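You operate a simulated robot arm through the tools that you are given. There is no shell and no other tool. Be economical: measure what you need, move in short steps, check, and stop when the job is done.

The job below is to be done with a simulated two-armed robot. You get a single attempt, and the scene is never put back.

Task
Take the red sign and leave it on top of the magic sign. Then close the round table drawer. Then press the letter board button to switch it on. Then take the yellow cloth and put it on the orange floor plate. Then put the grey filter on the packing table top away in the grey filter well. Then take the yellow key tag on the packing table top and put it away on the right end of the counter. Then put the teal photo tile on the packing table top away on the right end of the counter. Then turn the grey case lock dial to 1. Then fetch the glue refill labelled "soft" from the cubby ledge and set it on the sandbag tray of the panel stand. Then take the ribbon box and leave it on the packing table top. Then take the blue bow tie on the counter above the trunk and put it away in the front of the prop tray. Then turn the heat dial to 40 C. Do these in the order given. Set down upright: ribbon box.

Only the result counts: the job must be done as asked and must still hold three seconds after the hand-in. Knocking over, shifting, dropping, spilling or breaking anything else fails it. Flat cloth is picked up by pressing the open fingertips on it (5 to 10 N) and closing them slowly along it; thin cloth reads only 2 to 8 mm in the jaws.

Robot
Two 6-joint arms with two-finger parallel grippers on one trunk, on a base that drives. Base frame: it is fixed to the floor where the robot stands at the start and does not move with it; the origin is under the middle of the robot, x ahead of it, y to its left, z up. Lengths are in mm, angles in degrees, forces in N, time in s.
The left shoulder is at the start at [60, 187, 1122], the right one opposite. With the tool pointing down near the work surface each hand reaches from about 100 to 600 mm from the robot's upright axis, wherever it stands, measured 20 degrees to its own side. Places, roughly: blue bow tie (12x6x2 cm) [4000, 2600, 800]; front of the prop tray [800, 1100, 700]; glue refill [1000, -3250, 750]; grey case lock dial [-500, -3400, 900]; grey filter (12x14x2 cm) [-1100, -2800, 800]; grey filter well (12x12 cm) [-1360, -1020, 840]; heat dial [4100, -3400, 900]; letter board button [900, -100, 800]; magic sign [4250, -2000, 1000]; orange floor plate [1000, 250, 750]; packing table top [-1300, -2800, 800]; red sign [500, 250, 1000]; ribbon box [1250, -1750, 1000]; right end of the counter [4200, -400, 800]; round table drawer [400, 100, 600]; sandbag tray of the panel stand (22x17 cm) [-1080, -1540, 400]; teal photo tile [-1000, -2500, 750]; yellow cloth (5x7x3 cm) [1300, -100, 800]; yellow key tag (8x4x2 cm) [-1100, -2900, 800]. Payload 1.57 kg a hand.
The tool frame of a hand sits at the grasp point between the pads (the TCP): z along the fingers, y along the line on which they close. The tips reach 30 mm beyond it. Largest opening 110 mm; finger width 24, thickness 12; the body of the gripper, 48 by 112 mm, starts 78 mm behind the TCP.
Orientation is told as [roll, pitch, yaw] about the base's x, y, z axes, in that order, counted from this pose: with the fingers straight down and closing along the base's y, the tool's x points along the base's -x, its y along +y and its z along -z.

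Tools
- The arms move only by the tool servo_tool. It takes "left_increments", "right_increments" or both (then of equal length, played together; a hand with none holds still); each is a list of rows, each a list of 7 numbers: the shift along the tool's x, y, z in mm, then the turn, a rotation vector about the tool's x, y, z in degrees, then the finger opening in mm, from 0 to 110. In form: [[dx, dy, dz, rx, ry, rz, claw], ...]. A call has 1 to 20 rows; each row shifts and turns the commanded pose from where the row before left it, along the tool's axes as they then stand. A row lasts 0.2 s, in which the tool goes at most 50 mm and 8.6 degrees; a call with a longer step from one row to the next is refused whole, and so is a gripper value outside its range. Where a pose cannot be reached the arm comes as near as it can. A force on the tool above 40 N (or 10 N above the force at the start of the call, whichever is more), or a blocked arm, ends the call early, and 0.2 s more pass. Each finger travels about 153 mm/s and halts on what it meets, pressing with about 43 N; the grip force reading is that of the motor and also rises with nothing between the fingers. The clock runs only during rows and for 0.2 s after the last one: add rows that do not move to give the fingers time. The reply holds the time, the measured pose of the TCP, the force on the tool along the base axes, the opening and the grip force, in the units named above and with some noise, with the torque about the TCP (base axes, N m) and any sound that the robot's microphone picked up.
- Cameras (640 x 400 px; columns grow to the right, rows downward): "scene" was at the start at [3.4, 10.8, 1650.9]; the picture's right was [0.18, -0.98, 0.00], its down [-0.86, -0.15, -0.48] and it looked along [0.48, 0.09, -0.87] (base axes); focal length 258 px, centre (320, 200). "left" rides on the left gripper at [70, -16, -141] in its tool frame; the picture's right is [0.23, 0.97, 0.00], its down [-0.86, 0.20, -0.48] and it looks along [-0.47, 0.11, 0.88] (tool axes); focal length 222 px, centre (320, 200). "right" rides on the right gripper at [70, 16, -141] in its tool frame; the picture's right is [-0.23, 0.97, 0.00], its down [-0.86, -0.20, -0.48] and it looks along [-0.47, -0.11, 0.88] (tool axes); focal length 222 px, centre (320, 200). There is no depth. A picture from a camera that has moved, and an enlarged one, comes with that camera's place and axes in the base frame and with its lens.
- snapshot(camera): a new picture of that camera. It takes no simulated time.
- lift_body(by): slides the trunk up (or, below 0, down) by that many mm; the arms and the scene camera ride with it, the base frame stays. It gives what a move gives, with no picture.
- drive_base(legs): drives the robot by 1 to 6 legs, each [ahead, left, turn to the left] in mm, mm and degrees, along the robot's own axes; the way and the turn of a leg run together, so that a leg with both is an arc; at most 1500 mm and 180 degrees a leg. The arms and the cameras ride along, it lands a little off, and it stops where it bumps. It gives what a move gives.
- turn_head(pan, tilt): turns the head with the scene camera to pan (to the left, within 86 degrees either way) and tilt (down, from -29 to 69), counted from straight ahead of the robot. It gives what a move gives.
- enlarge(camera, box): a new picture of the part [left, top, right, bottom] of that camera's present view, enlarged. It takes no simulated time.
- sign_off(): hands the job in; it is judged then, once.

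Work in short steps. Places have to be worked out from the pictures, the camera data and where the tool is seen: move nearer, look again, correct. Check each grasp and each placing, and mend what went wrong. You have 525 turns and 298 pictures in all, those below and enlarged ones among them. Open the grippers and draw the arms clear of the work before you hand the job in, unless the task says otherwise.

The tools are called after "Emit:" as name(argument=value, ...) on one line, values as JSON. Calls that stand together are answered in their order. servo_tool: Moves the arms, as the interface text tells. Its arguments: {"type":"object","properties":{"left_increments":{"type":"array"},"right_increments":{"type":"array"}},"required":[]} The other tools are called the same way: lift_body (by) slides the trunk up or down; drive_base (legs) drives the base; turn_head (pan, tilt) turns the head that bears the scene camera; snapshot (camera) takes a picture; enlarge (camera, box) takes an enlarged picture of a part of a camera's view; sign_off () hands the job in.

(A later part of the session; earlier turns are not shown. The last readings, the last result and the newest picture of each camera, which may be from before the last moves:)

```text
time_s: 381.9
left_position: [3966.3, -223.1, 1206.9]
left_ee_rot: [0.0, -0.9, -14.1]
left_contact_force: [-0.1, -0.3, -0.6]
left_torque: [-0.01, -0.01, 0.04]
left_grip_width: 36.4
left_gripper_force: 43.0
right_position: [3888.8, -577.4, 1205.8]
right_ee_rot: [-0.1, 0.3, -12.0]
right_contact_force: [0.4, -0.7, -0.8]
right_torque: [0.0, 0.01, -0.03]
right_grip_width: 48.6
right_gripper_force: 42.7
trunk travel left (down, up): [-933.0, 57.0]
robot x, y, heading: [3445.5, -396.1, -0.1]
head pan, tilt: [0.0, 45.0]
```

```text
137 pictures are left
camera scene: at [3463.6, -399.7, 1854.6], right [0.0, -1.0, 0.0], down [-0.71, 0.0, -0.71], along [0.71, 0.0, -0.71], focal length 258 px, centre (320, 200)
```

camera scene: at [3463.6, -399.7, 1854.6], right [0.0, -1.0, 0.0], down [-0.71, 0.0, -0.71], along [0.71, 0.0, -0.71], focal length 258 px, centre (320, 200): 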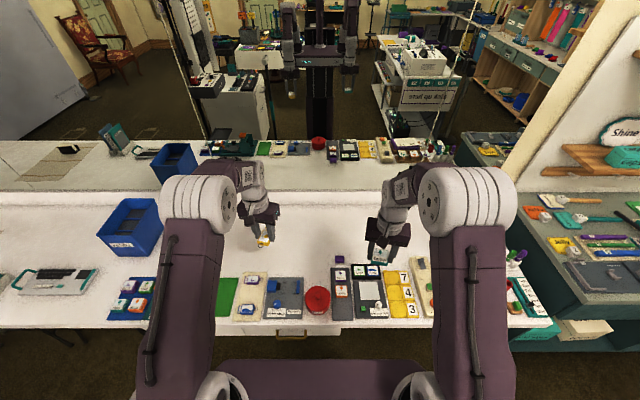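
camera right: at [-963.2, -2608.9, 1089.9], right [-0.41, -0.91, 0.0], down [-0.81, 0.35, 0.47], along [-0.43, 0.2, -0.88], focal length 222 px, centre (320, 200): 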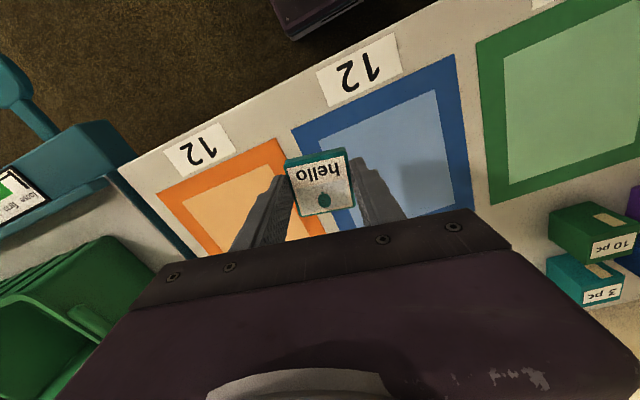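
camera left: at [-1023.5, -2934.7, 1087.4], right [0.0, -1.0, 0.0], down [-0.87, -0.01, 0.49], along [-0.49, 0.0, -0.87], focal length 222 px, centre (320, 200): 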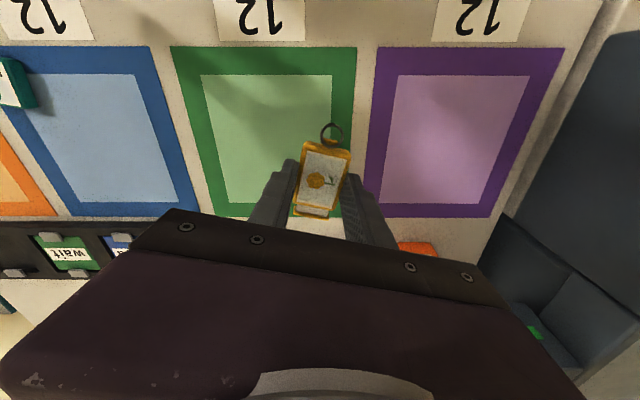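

Drive 130 mm closer, lower the trunk ~250, and look with the left camera.

Emit:
drive_base(legs=[[130, 0, 0]])

Emit:
servo_tool(left_increments=[[-40, -35, 0, 0, 0, 0, 0], [-40, -35, 0, 0, 0, 0, 0], [0, 0, 0, 0, 0, 0, 0]], right_increments=[[-30, 35, -20, 0, 0, 0, 0], [-30, 35, -20, 0, 0, 0, 0], [0, 0, 0, 0, 0, 0, 0]])

Emit:
lift_body(by=-230)

Emit:
snapshot(camera="left")

Emit:
snapshot(camera="scene")

```text
time_s: 383.2
left_position: [4092.9, -223.9, 1207.3]
left_ee_rot: [0.1, -1.0, -14.2]
left_contact_force: [0.8, 0.1, -0.3]
left_torque: [0.0, -0.03, 0.0]
left_grip_width: 36.5
left_gripper_force: 43.5
right_position: [4014.1, -577.4, 1206.9]
right_ee_rot: [-0.1, 0.1, -12.0]
right_contact_force: [-0.2, 0.3, -0.4]
right_torque: [-0.01, -0.06, -0.02]
right_grip_width: 48.6
right_gripper_force: 42.6
trunk travel left (down, up): [-933.0, 57.0]
robot x, y, heading: [3572.8, -398.3, -0.1]
head pan, tilt: [0.0, 45.0]
```

```text
refused: row 1 steps farther than a row can; nothing moved
```

```text
time_s: 385.6
left_position: [4095.7, -224.3, 976.3]
left_ee_rot: [0.0, -0.9, -14.1]
left_contact_force: [0.2, 0.6, -1.0]
left_torque: [0.01, 0.02, 0.0]
left_grip_width: 36.6
left_gripper_force: 42.5
right_position: [4019.0, -577.6, 975.7]
right_ee_rot: [-0.2, 0.3, -12.0]
right_contact_force: [0.2, 0.1, -0.4]
right_torque: [0.03, 0.03, 0.01]
right_grip_width: 48.7
right_gripper_force: 43.7
trunk travel left (down, up): [-703.0, 287.0]
robot x, y, heading: [3571.7, -395.6, -0.4]
head pan, tilt: [0.0, 45.0]
```

```text
136 pictures are left
camera left: at [4021.9, -221.6, 1116.9], right [0.02, 1.0, 0.0], down [0.87, -0.01, 0.49], along [0.49, -0.01, -0.87], focal length 222 px, centre (320, 200)
```

left: 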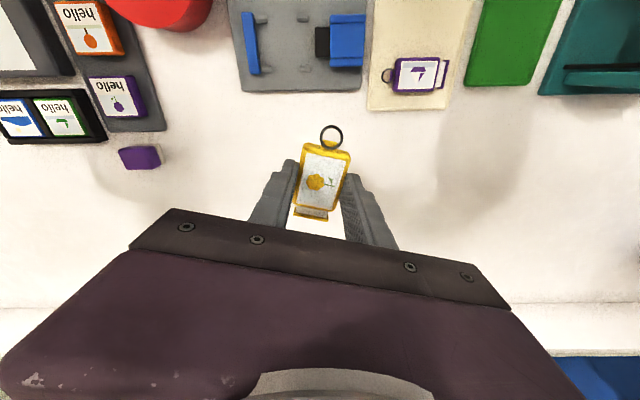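

```text
135 pictures are left
camera scene: at [3592.4, -399.7, 1624.6], right [0.0, -1.0, 0.0], down [-0.71, 0.0, -0.71], along [0.71, 0.0, -0.71], focal length 258 px, centre (320, 200)
```

scene: 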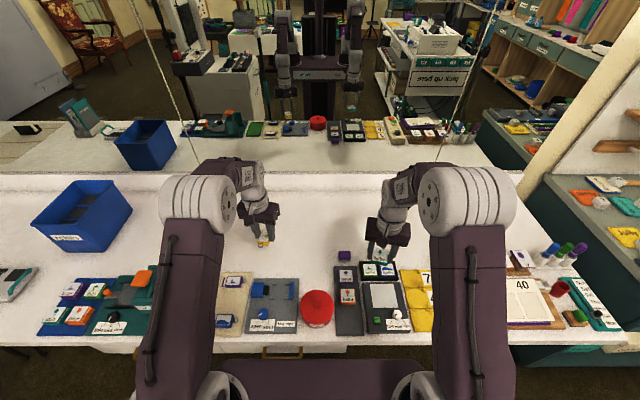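

Tag can go at (4110, −290). Move there and lower until contact.

Emit:
servo_tool(left_increments=[[-15, -30, 0, 0, 0, 0, 0], [-15, -30, 0, 0, 0, 0, 0], [0, 0, 40, 0, 0, 0, 0], [0, 0, 40, 0, 0, 0, 0], [0, 0, 30, 0, 0, 0, 0]])

Emit:
enlarge(camera="left", box=[120, 0, 520, 240])

```text
time_s: 386.8
left_position: [4110.4, -288.5, 865.6]
left_ee_rot: [0.0, -0.9, -14.1]
left_contact_force: [-0.2, -0.6, 0.1]
left_torque: [0.03, 0.03, -0.02]
left_grip_width: 36.5
left_gripper_force: 43.0
right_position: [4017.0, -577.1, 975.8]
right_ee_rot: [-0.2, 0.3, -12.0]
right_contact_force: [-0.1, -0.4, 0.0]
right_torque: [0.02, 0.04, -0.03]
right_grip_width: 48.9
right_gripper_force: 43.1
trunk travel left (down, up): [-703.0, 287.0]
robot x, y, heading: [3573.4, -402.2, 0.0]
head pan, tilt: [0.0, 45.0]
```

```text
1.60 times, centred on (320, 120) of left
camera zoom: at [4037.9, -286.2, 1006.5], right [0.02, 1.0, 0.0], down [0.87, -0.01, 0.49], along [0.49, -0.01, -0.87], focal length 355 px, centre (320, 328)
```

zoom: 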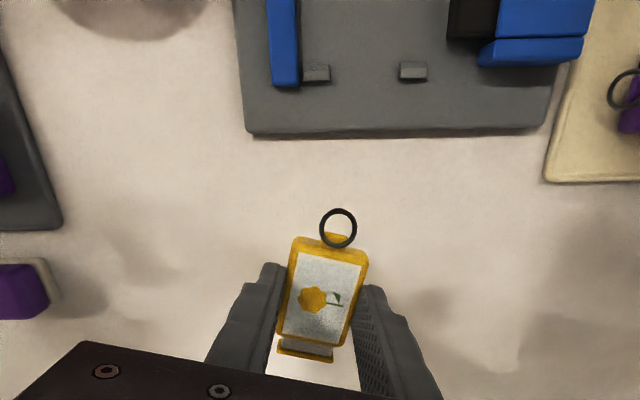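

Free spot. Lower in small steps to contact.

Emit:
servo_tool(left_increments=[[0, 0, 15, 0, 0, 0, 0], [0, 0, 10, 0, 0, 0, 0], [0, 0, 8, 0, 0, 0, 0], [0, 0, 6, 0, 0, 0, 0]])

```text
time_s: 387.8
left_position: [4111.5, -290.0, 826.4]
left_ee_rot: [0.0, -0.8, -14.0]
left_contact_force: [0.3, 0.0, -0.8]
left_torque: [0.04, 0.01, 0.01]
left_grip_width: 36.7
left_gripper_force: 42.7
right_position: [4017.9, -578.6, 976.4]
right_ee_rot: [-0.2, 0.3, -11.9]
right_contact_force: [-0.2, -0.2, 0.0]
right_torque: [-0.01, 0.02, 0.03]
right_grip_width: 48.8
right_gripper_force: 43.7
trunk travel left (down, up): [-703.0, 287.0]
robot x, y, heading: [3574.1, -400.8, -0.0]
head pan, tilt: [0.0, 45.0]
```

Emit:
servo_tool(left_increments=[[0, 0, 5, 0, 0, 0, 0], [0, 0, 5, 0, 0, 0, 0], [0, 0, 5, 0, 0, 0, 0], [0, 0, 4, 0, 0, 0, 0]])

```text
time_s: 388.8
left_position: [4112.0, -290.7, 812.9]
left_ee_rot: [0.2, -1.5, -14.1]
left_contact_force: [0.6, 3.4, 35.1]
left_torque: [0.17, 0.33, -0.02]
left_grip_width: 36.7
left_gripper_force: 43.0
right_position: [4014.5, -577.0, 979.3]
right_ee_rot: [0.0, 0.0, -12.1]
right_contact_force: [0.3, 0.9, -0.2]
right_torque: [-0.04, 0.01, -0.01]
right_grip_width: 48.6
right_gripper_force: 43.7
trunk travel left (down, up): [-703.0, 287.0]
robot x, y, heading: [3570.7, -399.3, -0.2]
head pan, tilt: [0.0, 45.0]
```

Contact at z≈813. Ease up, release, and raise.

Emit:
servo_tool(left_increments=[[0, 0, -6, 0, 0, 0, 0], [0, 0, 0, 0, 0, 0, 36], [0, 0, 0, 0, 0, 0, 44], [0, 0, 0, 0, 0, 0, 52], [0, 0, -15, 0, 0, 0, 52], [0, 0, -40, 0, 0, 0, 52], [0, 0, -40, 0, 0, 0, 52], [0, 0, -40, 0, 0, 0, 52]])

Emit:
drive_base(legs=[[0, 120, 0]])

Emit:
snapshot(camera="right")

Emit:
snapshot(camera="scene")

```text
time_s: 390.6
left_position: [4109.5, -291.5, 950.5]
left_ee_rot: [0.1, -0.8, -14.1]
left_contact_force: [-0.2, 0.9, 0.9]
left_torque: [0.0, -0.03, -0.01]
left_grip_width: 52.2
left_gripper_force: 0.1
right_position: [4017.2, -578.2, 977.6]
right_ee_rot: [-0.2, 0.3, -12.1]
right_contact_force: [-0.2, 0.0, -0.6]
right_torque: [-0.01, 0.02, 0.0]
right_grip_width: 48.7
right_gripper_force: 42.5
trunk travel left (down, up): [-703.0, 287.0]
robot x, y, heading: [3572.4, -395.5, 0.1]
head pan, tilt: [0.0, 45.0]
```

```text
time_s: 391.8
left_position: [4108.7, -172.5, 949.1]
left_ee_rot: [0.0, -0.9, -14.2]
left_contact_force: [-0.5, -0.6, -0.1]
left_torque: [-0.04, 0.01, 0.02]
left_grip_width: 52.0
left_gripper_force: 0.1
right_position: [4018.1, -460.3, 976.9]
right_ee_rot: [-0.1, 0.4, -12.1]
right_contact_force: [-0.1, -0.1, -0.3]
right_torque: [0.04, 0.0, -0.01]
right_grip_width: 48.6
right_gripper_force: 42.5
trunk travel left (down, up): [-703.0, 287.0]
robot x, y, heading: [3571.6, -281.5, 0.1]
head pan, tilt: [0.0, 45.0]
```

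```text
133 pictures are left
camera right: at [3954.2, -428.5, 1119.3], right [0.42, 0.91, 0.0], down [0.8, -0.37, 0.47], along [0.43, -0.2, -0.88], focal length 222 px, centre (320, 200)
```

right: 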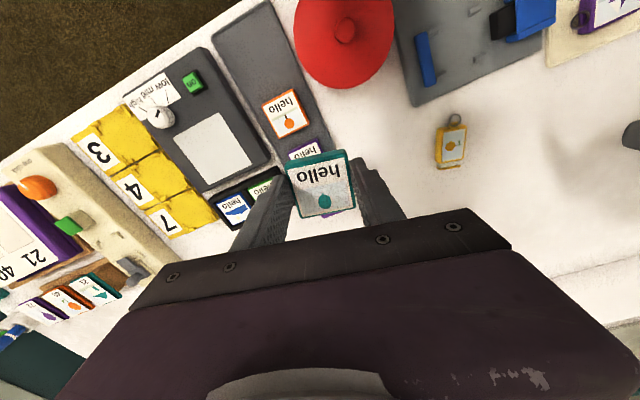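

```text
132 pictures are left
camera scene: at [3592.6, -282.5, 1624.6], right [0.0, -1.0, 0.0], down [-0.71, 0.0, -0.71], along [0.71, 0.0, -0.71], focal length 258 px, centre (320, 200)
```

scene: 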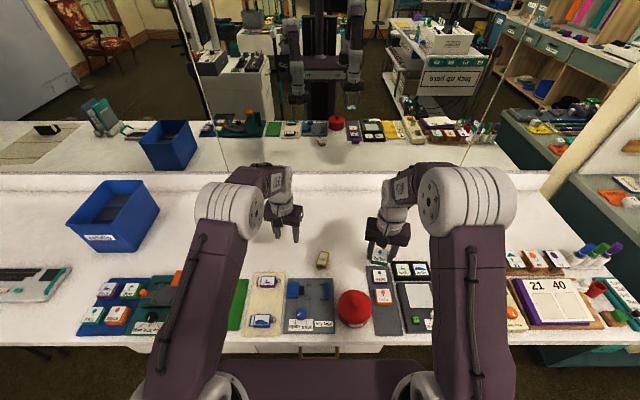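

Tag is on the counter. Now the tile to (4110, −415).

Emit:
servo_tool(right_increments=[[-40, 30, 0, 0, 0, 0, 0], [-40, 30, 0, 0, 0, 0, 0], [0, 0, 40, 0, 0, 0, 0], [0, 0, 40, 0, 0, 0, 0], [0, 0, 40, 0, 0, 0, 0]])

Emit:
snapshot(camera="right")

```text
time_s: 393.0
left_position: [4111.9, -171.4, 949.7]
left_ee_rot: [-0.1, -0.9, -14.1]
left_contact_force: [0.1, -0.3, 0.7]
left_torque: [0.0, 0.0, 0.05]
left_grip_width: 51.8
left_gripper_force: 0.0
right_position: [4108.2, -417.2, 855.5]
right_ee_rot: [-0.2, 0.3, -12.0]
right_contact_force: [0.6, 0.5, -0.4]
right_torque: [0.03, 0.01, 0.02]
right_grip_width: 49.0
right_gripper_force: 43.5
trunk travel left (down, up): [-703.0, 287.0]
robot x, y, heading: [3573.3, -280.4, -0.2]
head pan, tilt: [0.0, 45.0]
```

```text
131 pictures are left
camera right: at [4045.0, -386.2, 998.2], right [0.42, 0.91, 0.0], down [0.8, -0.37, 0.47], along [0.43, -0.2, -0.88], focal length 222 px, centre (320, 200)
```

right: 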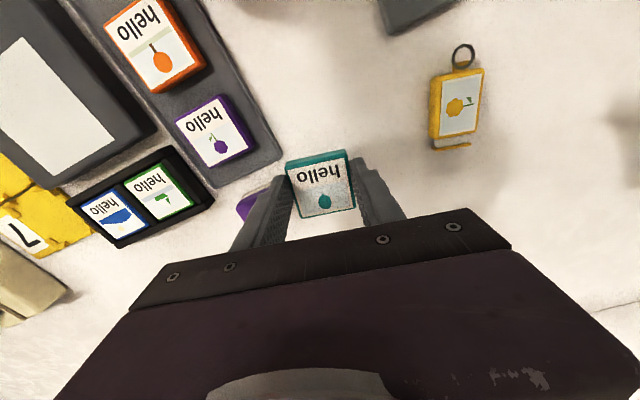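

Shift 25 mm toward +y to stay clear of the purple stamp, then lower.

Emit:
servo_tool(right_increments=[[5, 25, 0, 0, 0, 0, 0], [0, 0, 20, 0, 0, 0, 0], [0, 0, 10, 0, 0, 0, 0], [0, 0, 5, 0, 0, 0, 0], [0, 0, 4, 0, 0, 0, 0], [0, 0, 4, 0, 0, 0, 0]])

```text
time_s: 394.4
left_position: [4108.9, -172.0, 949.1]
left_ee_rot: [0.1, -1.0, -14.1]
left_contact_force: [-0.5, 0.4, -0.5]
left_torque: [-0.03, 0.02, -0.02]
left_grip_width: 52.1
left_gripper_force: 0.1
right_position: [4108.5, -390.8, 813.8]
right_ee_rot: [-0.1, 0.1, -12.0]
right_contact_force: [0.4, -2.9, 7.9]
right_torque: [0.09, 0.05, 0.02]
right_grip_width: 48.5
right_gripper_force: 43.1
trunk travel left (down, up): [-703.0, 287.0]
robot x, y, heading: [3569.7, -281.2, 0.2]
head pan, tilt: [0.0, 45.0]
```

Contact. Release and raise.

Emit:
servo_tool(right_increments=[[0, 0, -1, 0, 0, 0, 46], [0, 0, 0, 0, 0, 0, 52], [0, 0, 0, 0, 0, 0, 58], [0, 0, -15, 0, 0, 0, 58], [0, 0, -40, 0, 0, 0, 58], [0, 0, -40, 0, 0, 0, 58], [0, 0, -40, 0, 0, 0, 58]])

Emit:
snapshot(camera="right")

```text
time_s: 396.0
left_position: [4109.6, -172.5, 950.3]
left_ee_rot: [0.0, -0.9, -14.0]
left_contact_force: [-0.1, 0.5, -1.0]
left_torque: [0.0, 0.04, 0.01]
left_grip_width: 52.0
left_gripper_force: 0.0
right_position: [4107.7, -392.0, 950.6]
right_ee_rot: [-0.2, 0.3, -12.0]
right_contact_force: [0.2, 0.2, 0.4]
right_torque: [0.03, -0.02, -0.02]
right_grip_width: 58.1
right_gripper_force: 0.1
trunk travel left (down, up): [-703.0, 287.0]
robot x, y, heading: [3574.3, -278.9, -0.0]
head pan, tilt: [0.0, 45.0]
```

```text
130 pictures are left
camera right: at [4044.7, -360.4, 1093.5], right [0.42, 0.91, 0.0], down [0.8, -0.37, 0.47], along [0.43, -0.2, -0.88], focal length 222 px, centre (320, 200)
```

right: 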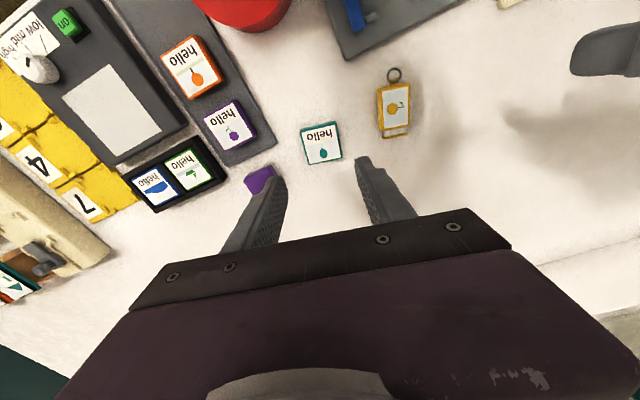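

Both placed. Straighten the hands, retreat and go round the south side of the cart towards the grey case.

Emit:
servo_tool(left_increments=[[35, 0, -20, 0, 0, -7, 60], [40, 0, -20, 0, 0, -7, 60], [40, 0, 0, 0, 0, 0, 60], [40, 0, 0, 0, 0, 0, 60], [40, 0, 0, 0, 0, 0, 60]], right_increments=[[35, 0, -20, 0, 0, -6, 60], [40, 0, -20, 0, 0, -6, 60], [40, 0, 0, 0, 0, 0, 60], [40, 0, 0, 0, 0, 0, 60], [40, 0, 0, 0, 0, 0, 60]])

Emit:
lift_body(by=250)

Emit:
drive_base(legs=[[-320, 0, 0], [0, -1200, 0], [0, -970, 0], [0, 0, 180]])

Emit:
turn_head(pan=0, tilt=25)

Emit:
snapshot(camera="scene")

```text
time_s: 397.2
left_position: [3914.6, -158.0, 987.3]
left_ee_rot: [-0.1, -1.0, -0.1]
left_contact_force: [-0.1, -0.4, 0.5]
left_torque: [0.01, -0.03, 0.0]
left_grip_width: 60.1
left_gripper_force: 0.0
right_position: [3910.0, -381.0, 991.9]
right_ee_rot: [-0.1, 0.0, 0.0]
right_contact_force: [-0.3, 0.0, 0.0]
right_torque: [0.02, -0.04, 0.01]
right_grip_width: 60.1
right_gripper_force: 0.0
trunk travel left (down, up): [-703.0, 287.0]
robot x, y, heading: [3574.9, -280.3, 0.1]
head pan, tilt: [0.0, 45.0]
```

```text
time_s: 399.8
left_position: [3916.2, -157.8, 1237.7]
left_ee_rot: [-0.3, -0.8, -0.1]
left_contact_force: [0.0, -0.6, -0.6]
left_torque: [-0.01, -0.01, -0.03]
left_grip_width: 60.0
left_gripper_force: 0.1
right_position: [3912.4, -381.6, 1239.6]
right_ee_rot: [-0.1, 0.3, 0.0]
right_contact_force: [0.7, 0.2, 0.8]
right_torque: [0.0, 0.02, -0.01]
right_grip_width: 60.1
right_gripper_force: 0.0
trunk travel left (down, up): [-953.0, 37.0]
robot x, y, heading: [3569.5, -280.5, -0.1]
head pan, tilt: [0.0, 45.0]
```

```text
time_s: 419.8
left_position: [2913.9, -2596.8, 1236.9]
left_ee_rot: [-0.2, -0.9, -179.9]
left_contact_force: [0.4, 0.6, -0.4]
left_torque: [-0.01, 0.02, 0.03]
left_grip_width: 59.9
left_gripper_force: 0.0
right_position: [2917.4, -2375.4, 1241.0]
right_ee_rot: [-0.1, 0.3, -179.8]
right_contact_force: [-0.2, 0.3, 0.3]
right_torque: [0.03, 0.0, -0.01]
right_grip_width: 60.2
right_gripper_force: 0.1
trunk travel left (down, up): [-953.0, 37.0]
robot x, y, heading: [3255.7, -2475.1, -179.9]
head pan, tilt: [0.0, 45.0]
```

```text
time_s: 420.6
left_position: [2914.4, -2597.4, 1237.3]
left_ee_rot: [-0.2, -0.9, -179.9]
left_contact_force: [0.3, 0.4, -0.8]
left_torque: [0.01, 0.02, -0.01]
left_grip_width: 60.0
left_gripper_force: 0.1
right_position: [2916.5, -2374.9, 1240.0]
right_ee_rot: [-0.1, 0.2, -179.7]
right_contact_force: [-0.9, -0.1, 0.1]
right_torque: [-0.02, 0.0, 0.0]
right_grip_width: 59.7
right_gripper_force: 0.0
trunk travel left (down, up): [-953.0, 37.0]
robot x, y, heading: [3260.6, -2473.5, -179.6]
head pan, tilt: [0.0, 25.0]
```

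```text
129 pictures are left
camera scene: at [3224.3, -2475.3, 1905.1], right [0.0, 1.0, 0.0], down [0.42, 0.0, -0.91], along [-0.91, 0.0, -0.42], focal length 258 px, centre (320, 200)
```

scene: 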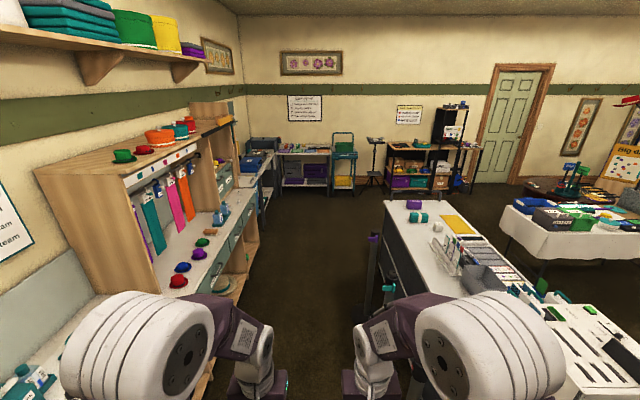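

Check the dark post at the cart's south side before driving through.

Emit:
enlarge(camera="scene", box=[200, 180, 460, 400])

```text
1.82 times, centred on (330, 290) of scene
camera zoom: at [3224.3, -2475.3, 1905.1], right [0.0, 1.0, 0.0], down [0.42, 0.0, -0.91], along [-0.91, 0.0, -0.42], focal length 470 px, centre (302, 36)
```

zoom: 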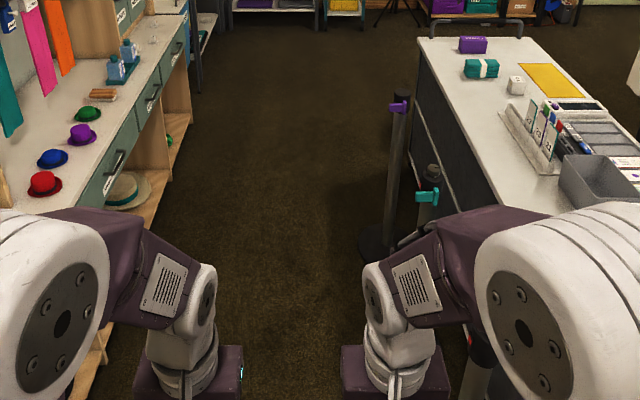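

Two stanchions stand near y≈−2100 (x≈1550 and 2110). I take the middle line y≈−2675 and drive west in steps.

Emit:
drive_base(legs=[[0, 200, -0.4], [1400, 0, 0]])

Emit:
drive_base(legs=[[1300, 0, 0]])

```text
time_s: 428.8
left_position: [1505.5, -2743.3, 1237.2]
left_ee_rot: [-0.2, -0.8, 177.1]
left_contact_force: [0.4, 0.3, -0.5]
left_torque: [0.03, 0.02, -0.03]
left_grip_width: 59.8
left_gripper_force: 0.2
right_position: [1519.1, -2520.2, 1240.5]
right_ee_rot: [-0.1, 0.2, 177.3]
right_contact_force: [0.0, -0.2, 0.3]
right_torque: [-0.03, 0.01, 0.01]
right_grip_width: 59.9
right_gripper_force: 0.0
trunk travel left (down, up): [-953.0, 37.0]
robot x, y, heading: [1859.6, -2634.1, 177.4]
head pan, tilt: [0.0, 25.0]
```

```text
time_s: 435.3
left_position: [216.1, -2674.6, 1237.2]
left_ee_rot: [-0.1, -0.9, 176.7]
left_contact_force: [0.6, 0.1, -0.7]
left_torque: [0.0, 0.01, -0.01]
left_grip_width: 60.1
left_gripper_force: 0.1
right_position: [231.7, -2452.4, 1241.0]
right_ee_rot: [-0.1, 0.2, 176.9]
right_contact_force: [0.0, 0.4, 0.6]
right_torque: [-0.02, -0.01, 0.01]
right_grip_width: 60.1
right_gripper_force: 0.1
trunk travel left (down, up): [-953.0, 37.0]
robot x, y, heading: [566.2, -2570.5, 176.8]
head pan, tilt: [0.0, 25.0]
```

Emit:
drive_base(legs=[[1040, 0, 0], [0, 0, 93]])

Emit:
turn_head(pan=0, tilt=40)

Emit:
snapshot(camera="scene")

```text
time_s: 444.6
left_position: [-356.6, -2864.8, 1236.4]
left_ee_rot: [-0.2, -0.9, -90.3]
left_contact_force: [-1.0, 0.3, -0.5]
left_torque: [-0.03, 0.02, 0.0]
left_grip_width: 60.0
left_gripper_force: 0.0
right_position: [-579.0, -2859.6, 1238.7]
right_ee_rot: [-0.2, 0.2, -90.2]
right_contact_force: [-0.3, -0.7, 0.1]
right_torque: [0.02, 0.04, -0.01]
right_grip_width: 59.7
right_gripper_force: 0.1
trunk travel left (down, up): [-953.0, 37.0]
robot x, y, heading: [-478.9, -2519.1, -90.0]
head pan, tilt: [0.0, 25.0]
```

```text
time_s: 445.3
left_position: [-356.0, -2862.7, 1236.3]
left_ee_rot: [-0.1, -1.0, -90.2]
left_contact_force: [0.8, -0.1, -0.1]
left_torque: [0.04, -0.02, 0.01]
left_grip_width: 60.0
left_gripper_force: 0.1
right_position: [-580.4, -2859.4, 1239.9]
right_ee_rot: [-0.2, 0.3, -90.2]
right_contact_force: [0.7, -0.5, 0.0]
right_torque: [0.01, 0.04, -0.01]
right_grip_width: 60.0
right_gripper_force: 0.0
trunk travel left (down, up): [-953.0, 37.0]
robot x, y, heading: [-480.7, -2518.9, -90.2]
head pan, tilt: [0.0, 40.0]
```

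```text
127 pictures are left
camera scene: at [-479.5, -2544.7, 1881.9], right [-1.0, 0.0, 0.0], down [0.0, 0.64, -0.77], along [0.0, -0.77, -0.64], focal length 258 px, centre (320, 200)
```

scene: 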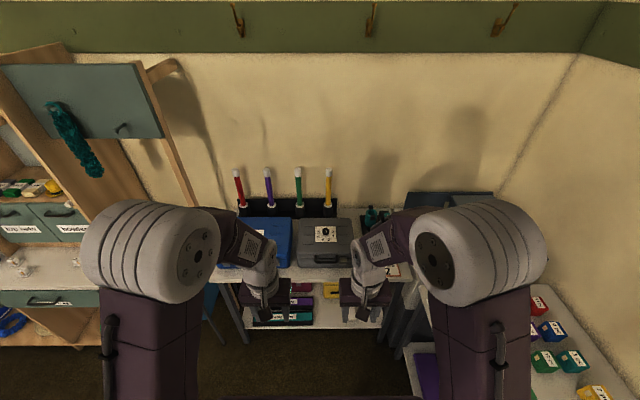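

Zoom in on the grey case's dial.

Emit:
enlarge(camera="scene", box=[285, 210, 365, 270])

```text
6.67 times, centred on (325, 240) of scene
camera zoom: at [-479.5, -2544.7, 1881.9], right [-1.0, 0.0, 0.0], down [0.0, 0.64, -0.77], along [0.0, -0.77, -0.64], focal length 1721 px, centre (287, -67)
```

zoom: 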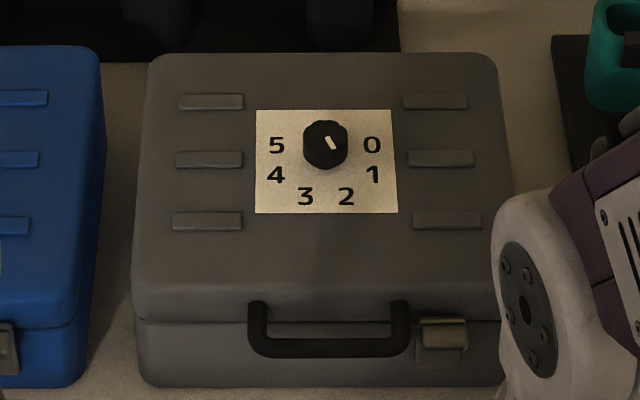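

Emit:
enlarge(camera="scene", box=[315, 222, 335, 242])

```text
16.00 times, centred on (325, 232) of scene
camera zoom: at [-479.5, -2544.7, 1881.9], right [-1.0, 0.0, 0.0], down [0.0, 0.64, -0.77], along [0.0, -0.77, -0.64], focal length 4131 px, centre (240, -312)
```

zoom: 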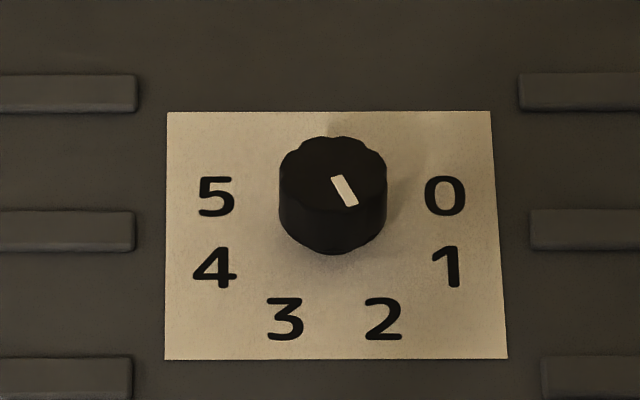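

The dial points at about 2 (≈65°); 1 lies at ≈30–35°, i.e. turn ≈ +35–40° counter-clockwise seen from above. Knob near (−509, −3452). Drive closer and put the right hand over it.

Emit:
drive_base(legs=[[430, 40, 0.2]])

Emit:
servo_tool(right_increments=[[-40, 0, 0, 0, 0, 0, 64], [-40, 0, 0, 0, 0, 0, 64], [-40, 0, 0, 0, 0, 0, 64], [-30, 0, 0, 0, 0, 0, 64]])

Emit:
snapshot(camera="right")

Emit:
turn_head(pan=0, tilt=55)

Emit:
snapshot(camera="scene")

```text
time_s: 448.0
left_position: [-318.6, -3289.1, 1237.4]
left_ee_rot: [-0.2, -1.0, -90.3]
left_contact_force: [0.8, 0.6, 0.2]
left_torque: [-0.01, 0.0, 0.01]
left_grip_width: 59.8
left_gripper_force: 0.0
right_position: [-541.4, -3283.8, 1240.0]
right_ee_rot: [-0.1, 0.2, -90.1]
right_contact_force: [0.5, 0.3, -0.7]
right_torque: [-0.01, -0.01, 0.01]
right_grip_width: 59.8
right_gripper_force: 0.1
trunk travel left (down, up): [-953.0, 37.0]
robot x, y, heading: [-441.3, -2949.6, -90.1]
head pan, tilt: [0.0, 40.0]
```

```text
time_s: 449.0
left_position: [-318.6, -3291.2, 1235.2]
left_ee_rot: [-0.2, -0.8, -90.3]
left_contact_force: [0.1, 1.3, -0.3]
left_torque: [0.0, -0.02, -0.02]
left_grip_width: 59.6
left_gripper_force: 0.0
right_position: [-541.8, -3439.6, 1239.2]
right_ee_rot: [-0.1, 0.4, -90.1]
right_contact_force: [0.1, -1.0, 0.0]
right_torque: [-0.01, 0.03, -0.01]
right_grip_width: 63.9
right_gripper_force: 0.1
trunk travel left (down, up): [-953.0, 37.0]
robot x, y, heading: [-438.0, -2943.2, -90.3]
head pan, tilt: [0.0, 40.0]
```

```text
124 pictures are left
camera right: at [-524.4, -3369.9, 1381.4], right [0.97, -0.23, 0.0], down [-0.2, -0.86, 0.47], along [-0.11, -0.46, -0.88], focal length 222 px, centre (320, 200)
```

right: 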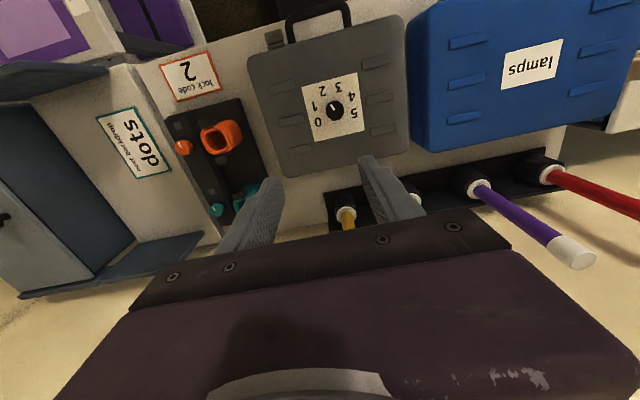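

```text
time_s: 449.7
left_position: [-318.3, -3291.6, 1237.6]
left_ee_rot: [-0.2, -0.8, -90.3]
left_contact_force: [0.5, 0.2, -0.4]
left_torque: [0.04, 0.03, 0.01]
left_grip_width: 60.0
left_gripper_force: 0.1
right_position: [-542.7, -3437.6, 1237.8]
right_ee_rot: [-0.1, 0.3, -90.1]
right_contact_force: [-0.1, 0.3, 0.1]
right_torque: [-0.01, 0.03, -0.06]
right_grip_width: 64.0
right_gripper_force: 0.0
trunk travel left (down, up): [-953.0, 37.0]
robot x, y, heading: [-438.6, -2946.1, -90.2]
head pan, tilt: [0.0, 55.0]
```

```text
123 pictures are left
camera scene: at [-441.2, -2959.4, 1861.2], right [-1.0, 0.0, 0.0], down [0.0, 0.82, -0.57], along [0.0, -0.57, -0.82], focal length 258 px, centre (320, 200)
```

scene: 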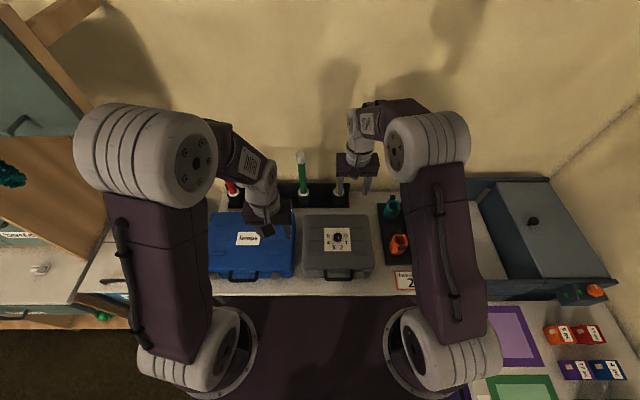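

Knob at (−512, −3418), top z≈937. Move above, lower trunk 230 and look.

Emit:
servo_tool(right_increments=[[20, 30, 0, 0, 0, 0, 54], [0, 0, 0, 0, 0, 0, 54]])

Emit:
lift_body(by=-220)

Emit:
snapshot(camera="right")

```text
time_s: 450.3
left_position: [-318.7, -3289.9, 1236.8]
left_ee_rot: [-0.2, -0.9, -90.2]
left_contact_force: [-0.4, -0.2, 0.2]
left_torque: [0.0, -0.01, -0.01]
left_grip_width: 59.7
left_gripper_force: 0.0
right_position: [-511.2, -3417.9, 1238.7]
right_ee_rot: [-0.1, 0.2, -90.0]
right_contact_force: [-0.1, 0.0, 0.3]
right_torque: [0.0, -0.04, -0.02]
right_grip_width: 53.9
right_gripper_force: 0.1
trunk travel left (down, up): [-953.0, 37.0]
robot x, y, heading: [-438.0, -2942.3, -90.2]
head pan, tilt: [0.0, 55.0]
```

```text
time_s: 452.7
left_position: [-318.1, -3290.0, 1015.8]
left_ee_rot: [-0.1, -0.9, -90.3]
left_contact_force: [-0.5, -0.9, 0.6]
left_torque: [-0.01, -0.01, -0.01]
left_grip_width: 60.1
left_gripper_force: 0.1
right_position: [-512.5, -3417.8, 1019.2]
right_ee_rot: [-0.1, 0.2, -90.1]
right_contact_force: [0.0, -0.6, 0.7]
right_torque: [0.03, 0.05, 0.02]
right_grip_width: 54.2
right_gripper_force: 0.0
trunk travel left (down, up): [-733.0, 257.0]
robot x, y, heading: [-438.4, -2948.2, -90.2]
head pan, tilt: [0.0, 55.0]
```

```text
122 pictures are left
camera right: at [-494.6, -3347.9, 1161.7], right [0.97, -0.23, 0.0], down [-0.2, -0.86, 0.47], along [-0.11, -0.46, -0.88], focal length 222 px, centre (320, 200)
```

right: 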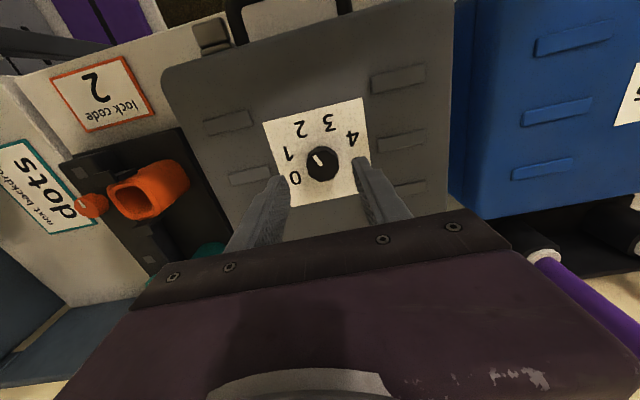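

Aligned within a few mm. Descend to z≈953 around the knob.

Emit:
servo_tool(right_increments=[[-3, 2, 25, 0, 0, 0, 54], [0, 0, 25, 0, 0, 0, 54], [0, 0, 12, 0, 0, 0, 54], [0, 0, 4, 0, 0, 0, 54]])

Emit:
enlarge(camera="right", box=[240, 100, 420, 240])

```text
time_s: 453.7
left_position: [-318.2, -3291.7, 1016.4]
left_ee_rot: [-0.2, -0.8, -90.3]
left_contact_force: [0.4, 0.0, 0.0]
left_torque: [-0.02, 0.01, 0.01]
left_grip_width: 59.8
left_gripper_force: 0.0
right_position: [-510.4, -3420.4, 951.8]
right_ee_rot: [-0.1, 0.2, -90.1]
right_contact_force: [0.4, -0.1, -0.1]
right_torque: [0.02, 0.03, 0.02]
right_grip_width: 54.1
right_gripper_force: 0.1
trunk travel left (down, up): [-733.0, 257.0]
robot x, y, heading: [-442.1, -2943.0, -90.1]
head pan, tilt: [0.0, 55.0]
```

```text
2.86 times, centred on (330, 170) of right
camera zoom: at [-493.7, -3350.8, 1095.3], right [0.97, -0.23, 0.0], down [-0.2, -0.86, 0.47], along [-0.11, -0.46, -0.88], focal length 635 px, centre (291, 286)
```

zoom: 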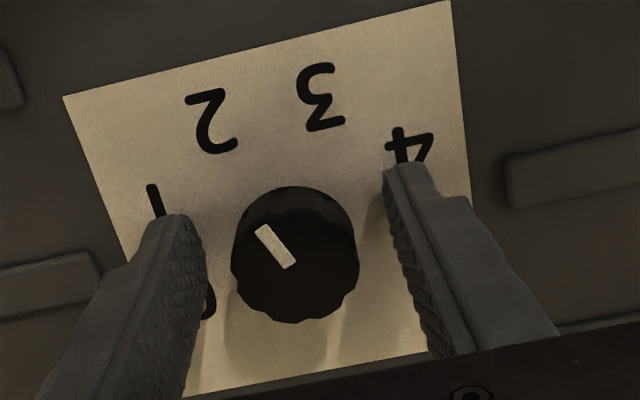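

The knob is centred and pointing at 2. Grip it and turn +40° (tool rz −40).

Emit:
servo_tool(right_increments=[[0, 0, 0, 0, 0, 0, 40], [0, 0, 0, 0, 0, 0, 25], [0, 0, 0, 0, 0, 0, 10], [0, 0, 0, 0, 0, 0, 10], [0, 0, 0, 0, 0, -8, 10], [0, 0, 0, 0, 0, -8, 10], [0, 0, 0, 0, 0, -8, 10], [0, 0, 0, 0, 0, -8, 10], [0, 0, 0, 0, 0, -7, 10], [0, 0, 0, 0, 0, 0, 10]])

Emit:
enlarge(camera="right", box=[240, 100, 420, 240])

```text
time_s: 455.9
left_position: [-322.2, -3290.2, 1015.8]
left_ee_rot: [-0.1, -0.8, -90.3]
left_contact_force: [0.0, 0.9, 0.3]
left_torque: [0.0, 0.03, 0.02]
left_grip_width: 59.8
left_gripper_force: 0.1
right_position: [-513.6, -3421.0, 952.3]
right_ee_rot: [0.3, 0.2, -51.1]
right_contact_force: [-20.8, -7.2, 5.2]
right_torque: [0.55, 1.22, -0.07]
right_grip_width: 33.6
right_gripper_force: 41.0
trunk travel left (down, up): [-733.0, 257.0]
robot x, y, heading: [-437.7, -2943.7, -90.2]
head pan, tilt: [0.0, 55.0]
```

```text
2.86 times, centred on (330, 170) of right
camera zoom: at [-544.1, -3356.7, 1095.4], right [0.9, 0.44, 0.0], down [0.38, -0.79, 0.47], along [0.21, -0.43, -0.88], focal length 635 px, centre (291, 286)
```

zoom: 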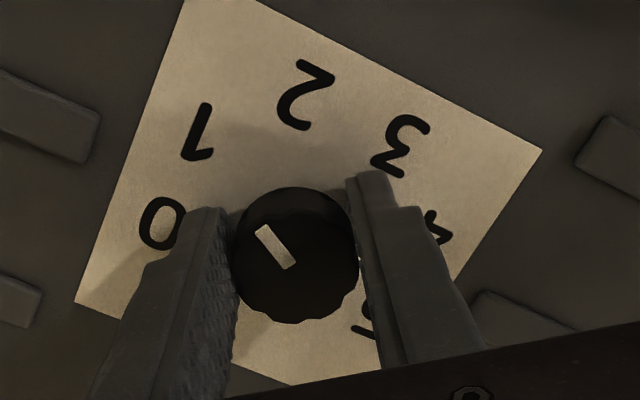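

The pointer now aims at 1. Release, rise and check from the head.

Emit:
servo_tool(right_increments=[[0, 0, 0, 0, 0, 0, 40], [0, 0, 0, 0, 0, 0, 54], [0, 0, -20, 0, 0, 0, 54], [0, 0, -40, 0, 0, 0, 54], [30, 0, -30, 0, 0, 8, 54], [40, 0, 0, 0, 0, 8, 54], [40, 0, 0, 0, 0, 8, 54], [40, 0, 0, 0, 0, 8, 54], [0, 0, 0, 0, 0, 7, 54]])

Emit:
enlarge(camera="scene", box=[318, 218, 358, 258])

```text
time_s: 457.9
left_position: [-317.2, -3291.3, 1016.8]
left_ee_rot: [-0.2, -0.8, -90.1]
left_contact_force: [-0.3, -0.2, 0.3]
left_torque: [0.01, 0.0, 0.03]
left_grip_width: 60.0
left_gripper_force: 0.1
right_position: [-575.4, -3289.4, 1041.1]
right_ee_rot: [0.0, 0.4, -90.3]
right_contact_force: [-0.4, -0.2, 0.5]
right_torque: [0.03, 0.01, 0.03]
right_grip_width: 54.1
right_gripper_force: 0.1
trunk travel left (down, up): [-733.0, 257.0]
robot x, y, heading: [-438.3, -2944.3, -90.2]
head pan, tilt: [0.0, 55.0]
```

```text
10.00 times, centred on (338, 238) of scene
camera zoom: at [-440.8, -2959.9, 1641.1], right [-1.0, 0.0, 0.0], down [0.0, 0.82, -0.57], along [0.0, -0.57, -0.82], focal length 2582 px, centre (140, -180)
```

zoom: 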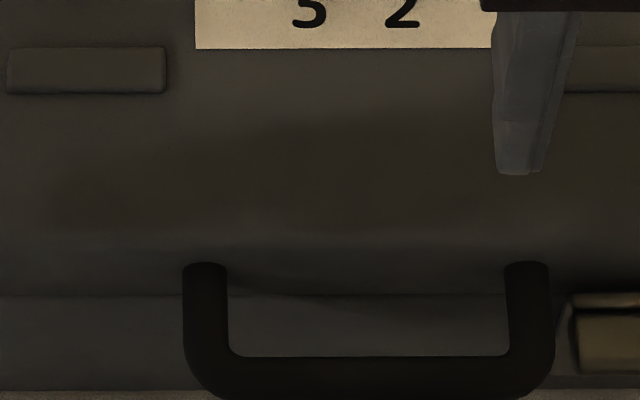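

Emit:
enlarge(camera="scene", box=[320, 190, 360, 225])

```text
11.43 times, centred on (340, 208) of scene
camera zoom: at [-440.8, -2959.9, 1641.1], right [-1.0, 0.0, 0.0], down [0.0, 0.82, -0.57], along [0.0, -0.57, -0.82], focal length 2951 px, centre (91, 114)
```

zoom: 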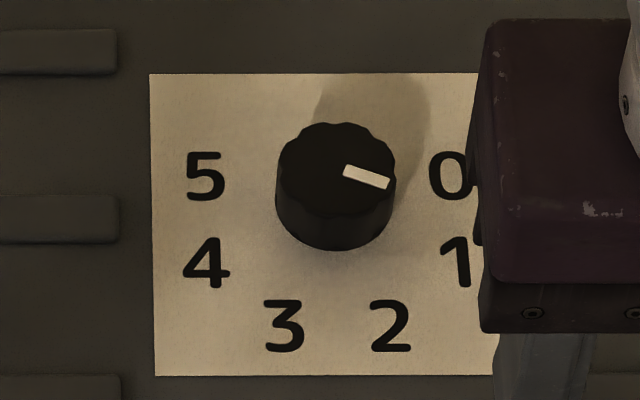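

By geometry the dial moved 45° (one step) from 2 to 1. Next the glue refill: back off and move along to x≈1000.

Emit:
lift_body(by=180)

Emit:
drive_base(legs=[[-370, 0, 0], [0, 1430, 0]])

Emit:
turn_head(pan=0, tilt=45)

Emit:
snapshot(camera="scene")

```text
time_s: 459.9
left_position: [-318.0, -3289.6, 1196.7]
left_ee_rot: [-0.3, -0.8, -90.3]
left_contact_force: [0.0, -0.1, 0.5]
left_torque: [0.02, 0.01, -0.02]
left_grip_width: 60.1
left_gripper_force: 0.1
right_position: [-575.5, -3288.2, 1222.1]
right_ee_rot: [-0.2, 0.3, -90.1]
right_contact_force: [-0.2, -0.2, 0.2]
right_torque: [-0.01, -0.02, -0.04]
right_grip_width: 53.9
right_gripper_force: 0.1
trunk travel left (down, up): [-913.0, 77.0]
robot x, y, heading: [-439.0, -2947.3, -90.4]
head pan, tilt: [0.0, 55.0]
```

```text
time_s: 468.9
left_position: [1099.8, -2901.0, 1197.0]
left_ee_rot: [-0.2, -0.9, -89.0]
left_contact_force: [-0.2, 0.0, 0.7]
left_torque: [-0.02, -0.03, 0.01]
left_grip_width: 59.9
left_gripper_force: 0.0
right_position: [842.1, -2905.2, 1221.9]
right_ee_rot: [-0.1, 0.3, -88.9]
right_contact_force: [-0.1, 0.1, 0.3]
right_torque: [0.03, -0.03, -0.02]
right_grip_width: 54.0
right_gripper_force: 0.1
trunk travel left (down, up): [-913.0, 77.0]
robot x, y, heading: [973.0, -2562.6, -89.0]
head pan, tilt: [0.0, 55.0]
```

```text
time_s: 469.6
left_position: [1098.9, -2900.7, 1197.6]
left_ee_rot: [-0.2, -0.9, -89.2]
left_contact_force: [1.0, -0.4, -0.4]
left_torque: [0.04, -0.03, 0.03]
left_grip_width: 60.0
left_gripper_force: 0.0
right_position: [843.8, -2904.6, 1222.6]
right_ee_rot: [0.0, 0.3, -88.8]
right_contact_force: [0.6, -0.2, 0.9]
right_torque: [-0.01, 0.0, 0.03]
right_grip_width: 53.9
right_gripper_force: 0.1
trunk travel left (down, up): [-913.0, 77.0]
robot x, y, heading: [971.7, -2559.2, -89.0]
head pan, tilt: [0.0, 45.0]
```

```text
117 pictures are left
camera scene: at [970.8, -2581.4, 1834.5], right [-1.0, -0.02, 0.0], down [-0.01, 0.71, -0.71], along [0.01, -0.71, -0.71], focal length 258 px, centre (320, 200)
```

scene: 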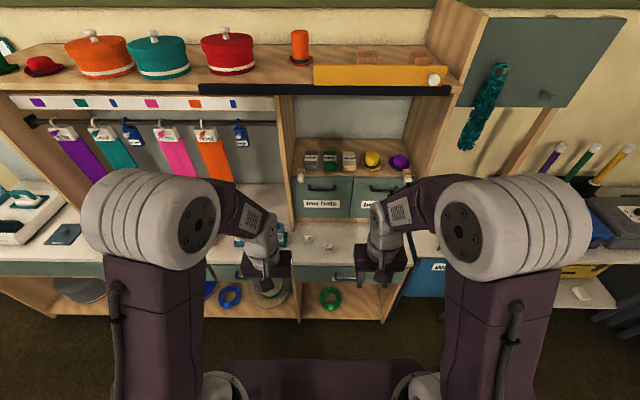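

Zoom on the cubby items to find the "soft" glue refill.

Emit:
enlarge(camera="scene", box=[285, 130, 425, 218])

Emit:
enlarge(camera="scene", box=[225, 215, 385, 315])

```text
4.55 times, centred on (355, 174) of scene
camera zoom: at [970.8, -2581.4, 1834.5], right [-1.0, -0.02, 0.0], down [-0.01, 0.71, -0.71], along [0.01, -0.71, -0.71], focal length 1174 px, centre (161, 318)
```

zoom: 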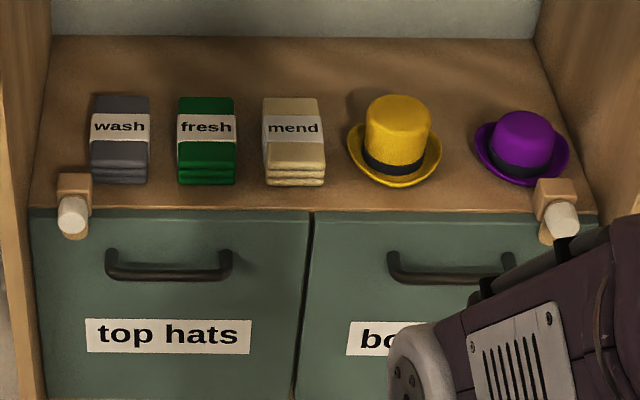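

```text
4.00 times, centred on (305, 265) of scene
camera zoom: at [970.8, -2581.4, 1834.5], right [-1.0, -0.02, 0.0], down [-0.01, 0.71, -0.71], along [0.01, -0.71, -0.71], focal length 1033 px, centre (380, -60)
```

zoom: 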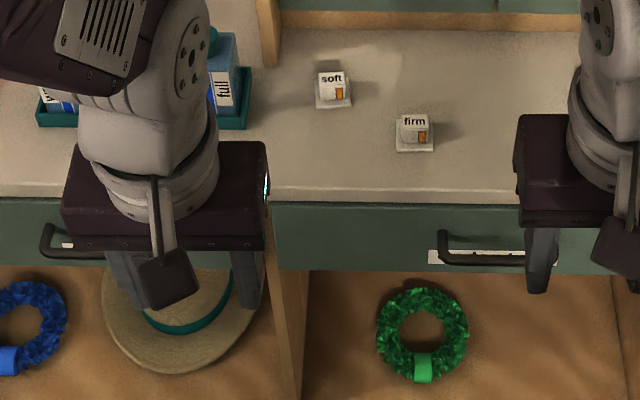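

"soft" sits at about (1040, −3350). Drive closer and bring the left hand over it.

Emit:
drive_base(legs=[[290, -40, -1]])

Emit:
lift_body(by=-150)

Emit:
turn_head(pan=0, tilt=55)

Emit:
snapshot(camera="scene")

Emit:
snapshot(camera="left")

```text
time_s: 471.6
left_position: [1059.8, -3195.9, 1198.3]
left_ee_rot: [-0.3, -1.0, -89.9]
left_contact_force: [0.2, -0.3, -0.3]
left_torque: [0.0, 0.0, -0.02]
left_grip_width: 59.9
left_gripper_force: 0.0
right_position: [801.6, -3196.5, 1222.4]
right_ee_rot: [-0.1, 0.2, -89.6]
right_contact_force: [-1.2, -0.2, 0.2]
right_torque: [-0.01, 0.02, -0.03]
right_grip_width: 53.7
right_gripper_force: 0.1
trunk travel left (down, up): [-913.0, 77.0]
robot x, y, heading: [933.2, -2854.7, -90.0]
head pan, tilt: [0.0, 45.0]
```

```text
time_s: 473.4
left_position: [1058.1, -3197.7, 1046.0]
left_ee_rot: [-0.2, -0.9, -89.8]
left_contact_force: [-0.5, 0.4, 0.7]
left_torque: [0.0, 0.0, -0.03]
left_grip_width: 60.1
left_gripper_force: 0.0
right_position: [801.2, -3196.8, 1072.1]
right_ee_rot: [0.0, 0.3, -89.8]
right_contact_force: [0.2, 1.3, 0.9]
right_torque: [0.01, -0.02, 0.0]
right_grip_width: 54.1
right_gripper_force: 0.0
trunk travel left (down, up): [-763.0, 227.0]
robot x, y, heading: [935.1, -2854.3, -89.8]
head pan, tilt: [0.0, 45.0]
```

```text
time_s: 474.1
left_position: [1058.6, -3197.6, 1047.1]
left_ee_rot: [-0.3, -0.9, -89.7]
left_contact_force: [0.5, 0.1, -0.6]
left_torque: [0.0, 0.01, 0.01]
left_grip_width: 60.0
left_gripper_force: 0.0
right_position: [802.4, -3198.8, 1072.0]
right_ee_rot: [-0.1, 0.3, -89.7]
right_contact_force: [-0.8, -0.4, 0.2]
right_torque: [-0.01, 0.02, 0.02]
right_grip_width: 54.0
right_gripper_force: 0.0
trunk travel left (down, up): [-763.0, 227.0]
robot x, y, heading: [933.6, -2853.9, -89.8]
head pan, tilt: [0.0, 55.0]
```

```text
114 pictures are left
camera scene: at [933.6, -2867.7, 1671.2], right [-1.0, 0.0, 0.0], down [0.0, 0.82, -0.57], along [0.0, -0.57, -0.82], focal length 258 px, centre (320, 200)
```

scene: 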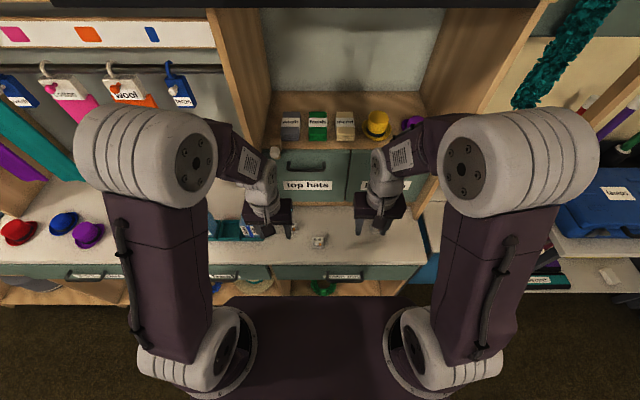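

```text
113 pictures are left
camera left: at [1043.3, -3125.8, 1188.0], right [0.97, 0.23, -0.01], down [0.2, -0.85, 0.49], along [0.11, -0.48, -0.87], focal length 222 px, centre (320, 200)
```

left: 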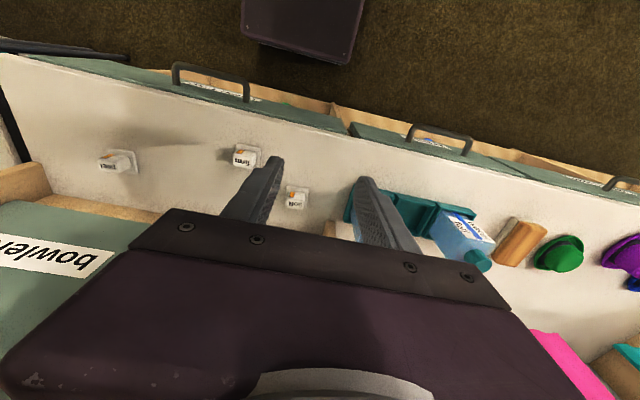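

Move the left hand above the estimated spot for a second parallax view.

Emit:
servo_tool(left_increments=[[-35, -5, 0, 0, 0, 0, 70], [-35, -5, 0, 0, 0, 0, 70], [-32, -4, 0, 0, 0, 0, 70]])

Emit:
snapshot(camera="left")

```text
time_s: 474.9
left_position: [1046.2, -3301.8, 1046.8]
left_ee_rot: [-0.2, -0.9, -89.7]
left_contact_force: [0.5, -0.1, -0.5]
left_torque: [0.03, -0.01, 0.02]
left_grip_width: 70.1
left_gripper_force: 0.2
right_position: [802.6, -3198.5, 1072.4]
right_ee_rot: [-0.1, 0.4, -89.7]
right_contact_force: [-0.1, -0.1, 0.1]
right_torque: [-0.02, -0.02, -0.02]
right_grip_width: 54.1
right_gripper_force: 0.0
trunk travel left (down, up): [-763.0, 227.0]
robot x, y, heading: [932.6, -2856.2, -89.7]
head pan, tilt: [0.0, 55.0]
```

```text
112 pictures are left
camera left: at [1030.6, -3229.0, 1188.5], right [0.97, 0.23, -0.01], down [0.2, -0.85, 0.49], along [0.11, -0.48, -0.87], focal length 222 px, centre (320, 200)
```

left: 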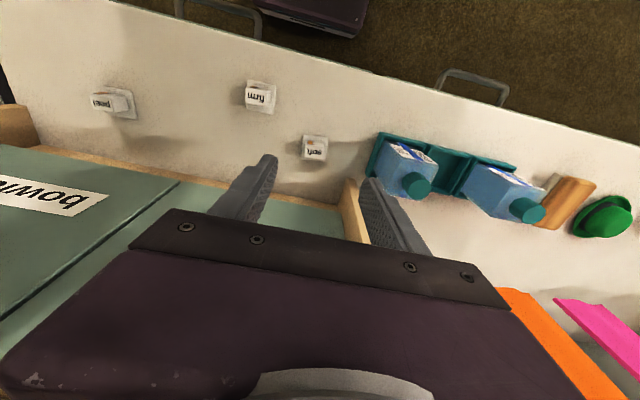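

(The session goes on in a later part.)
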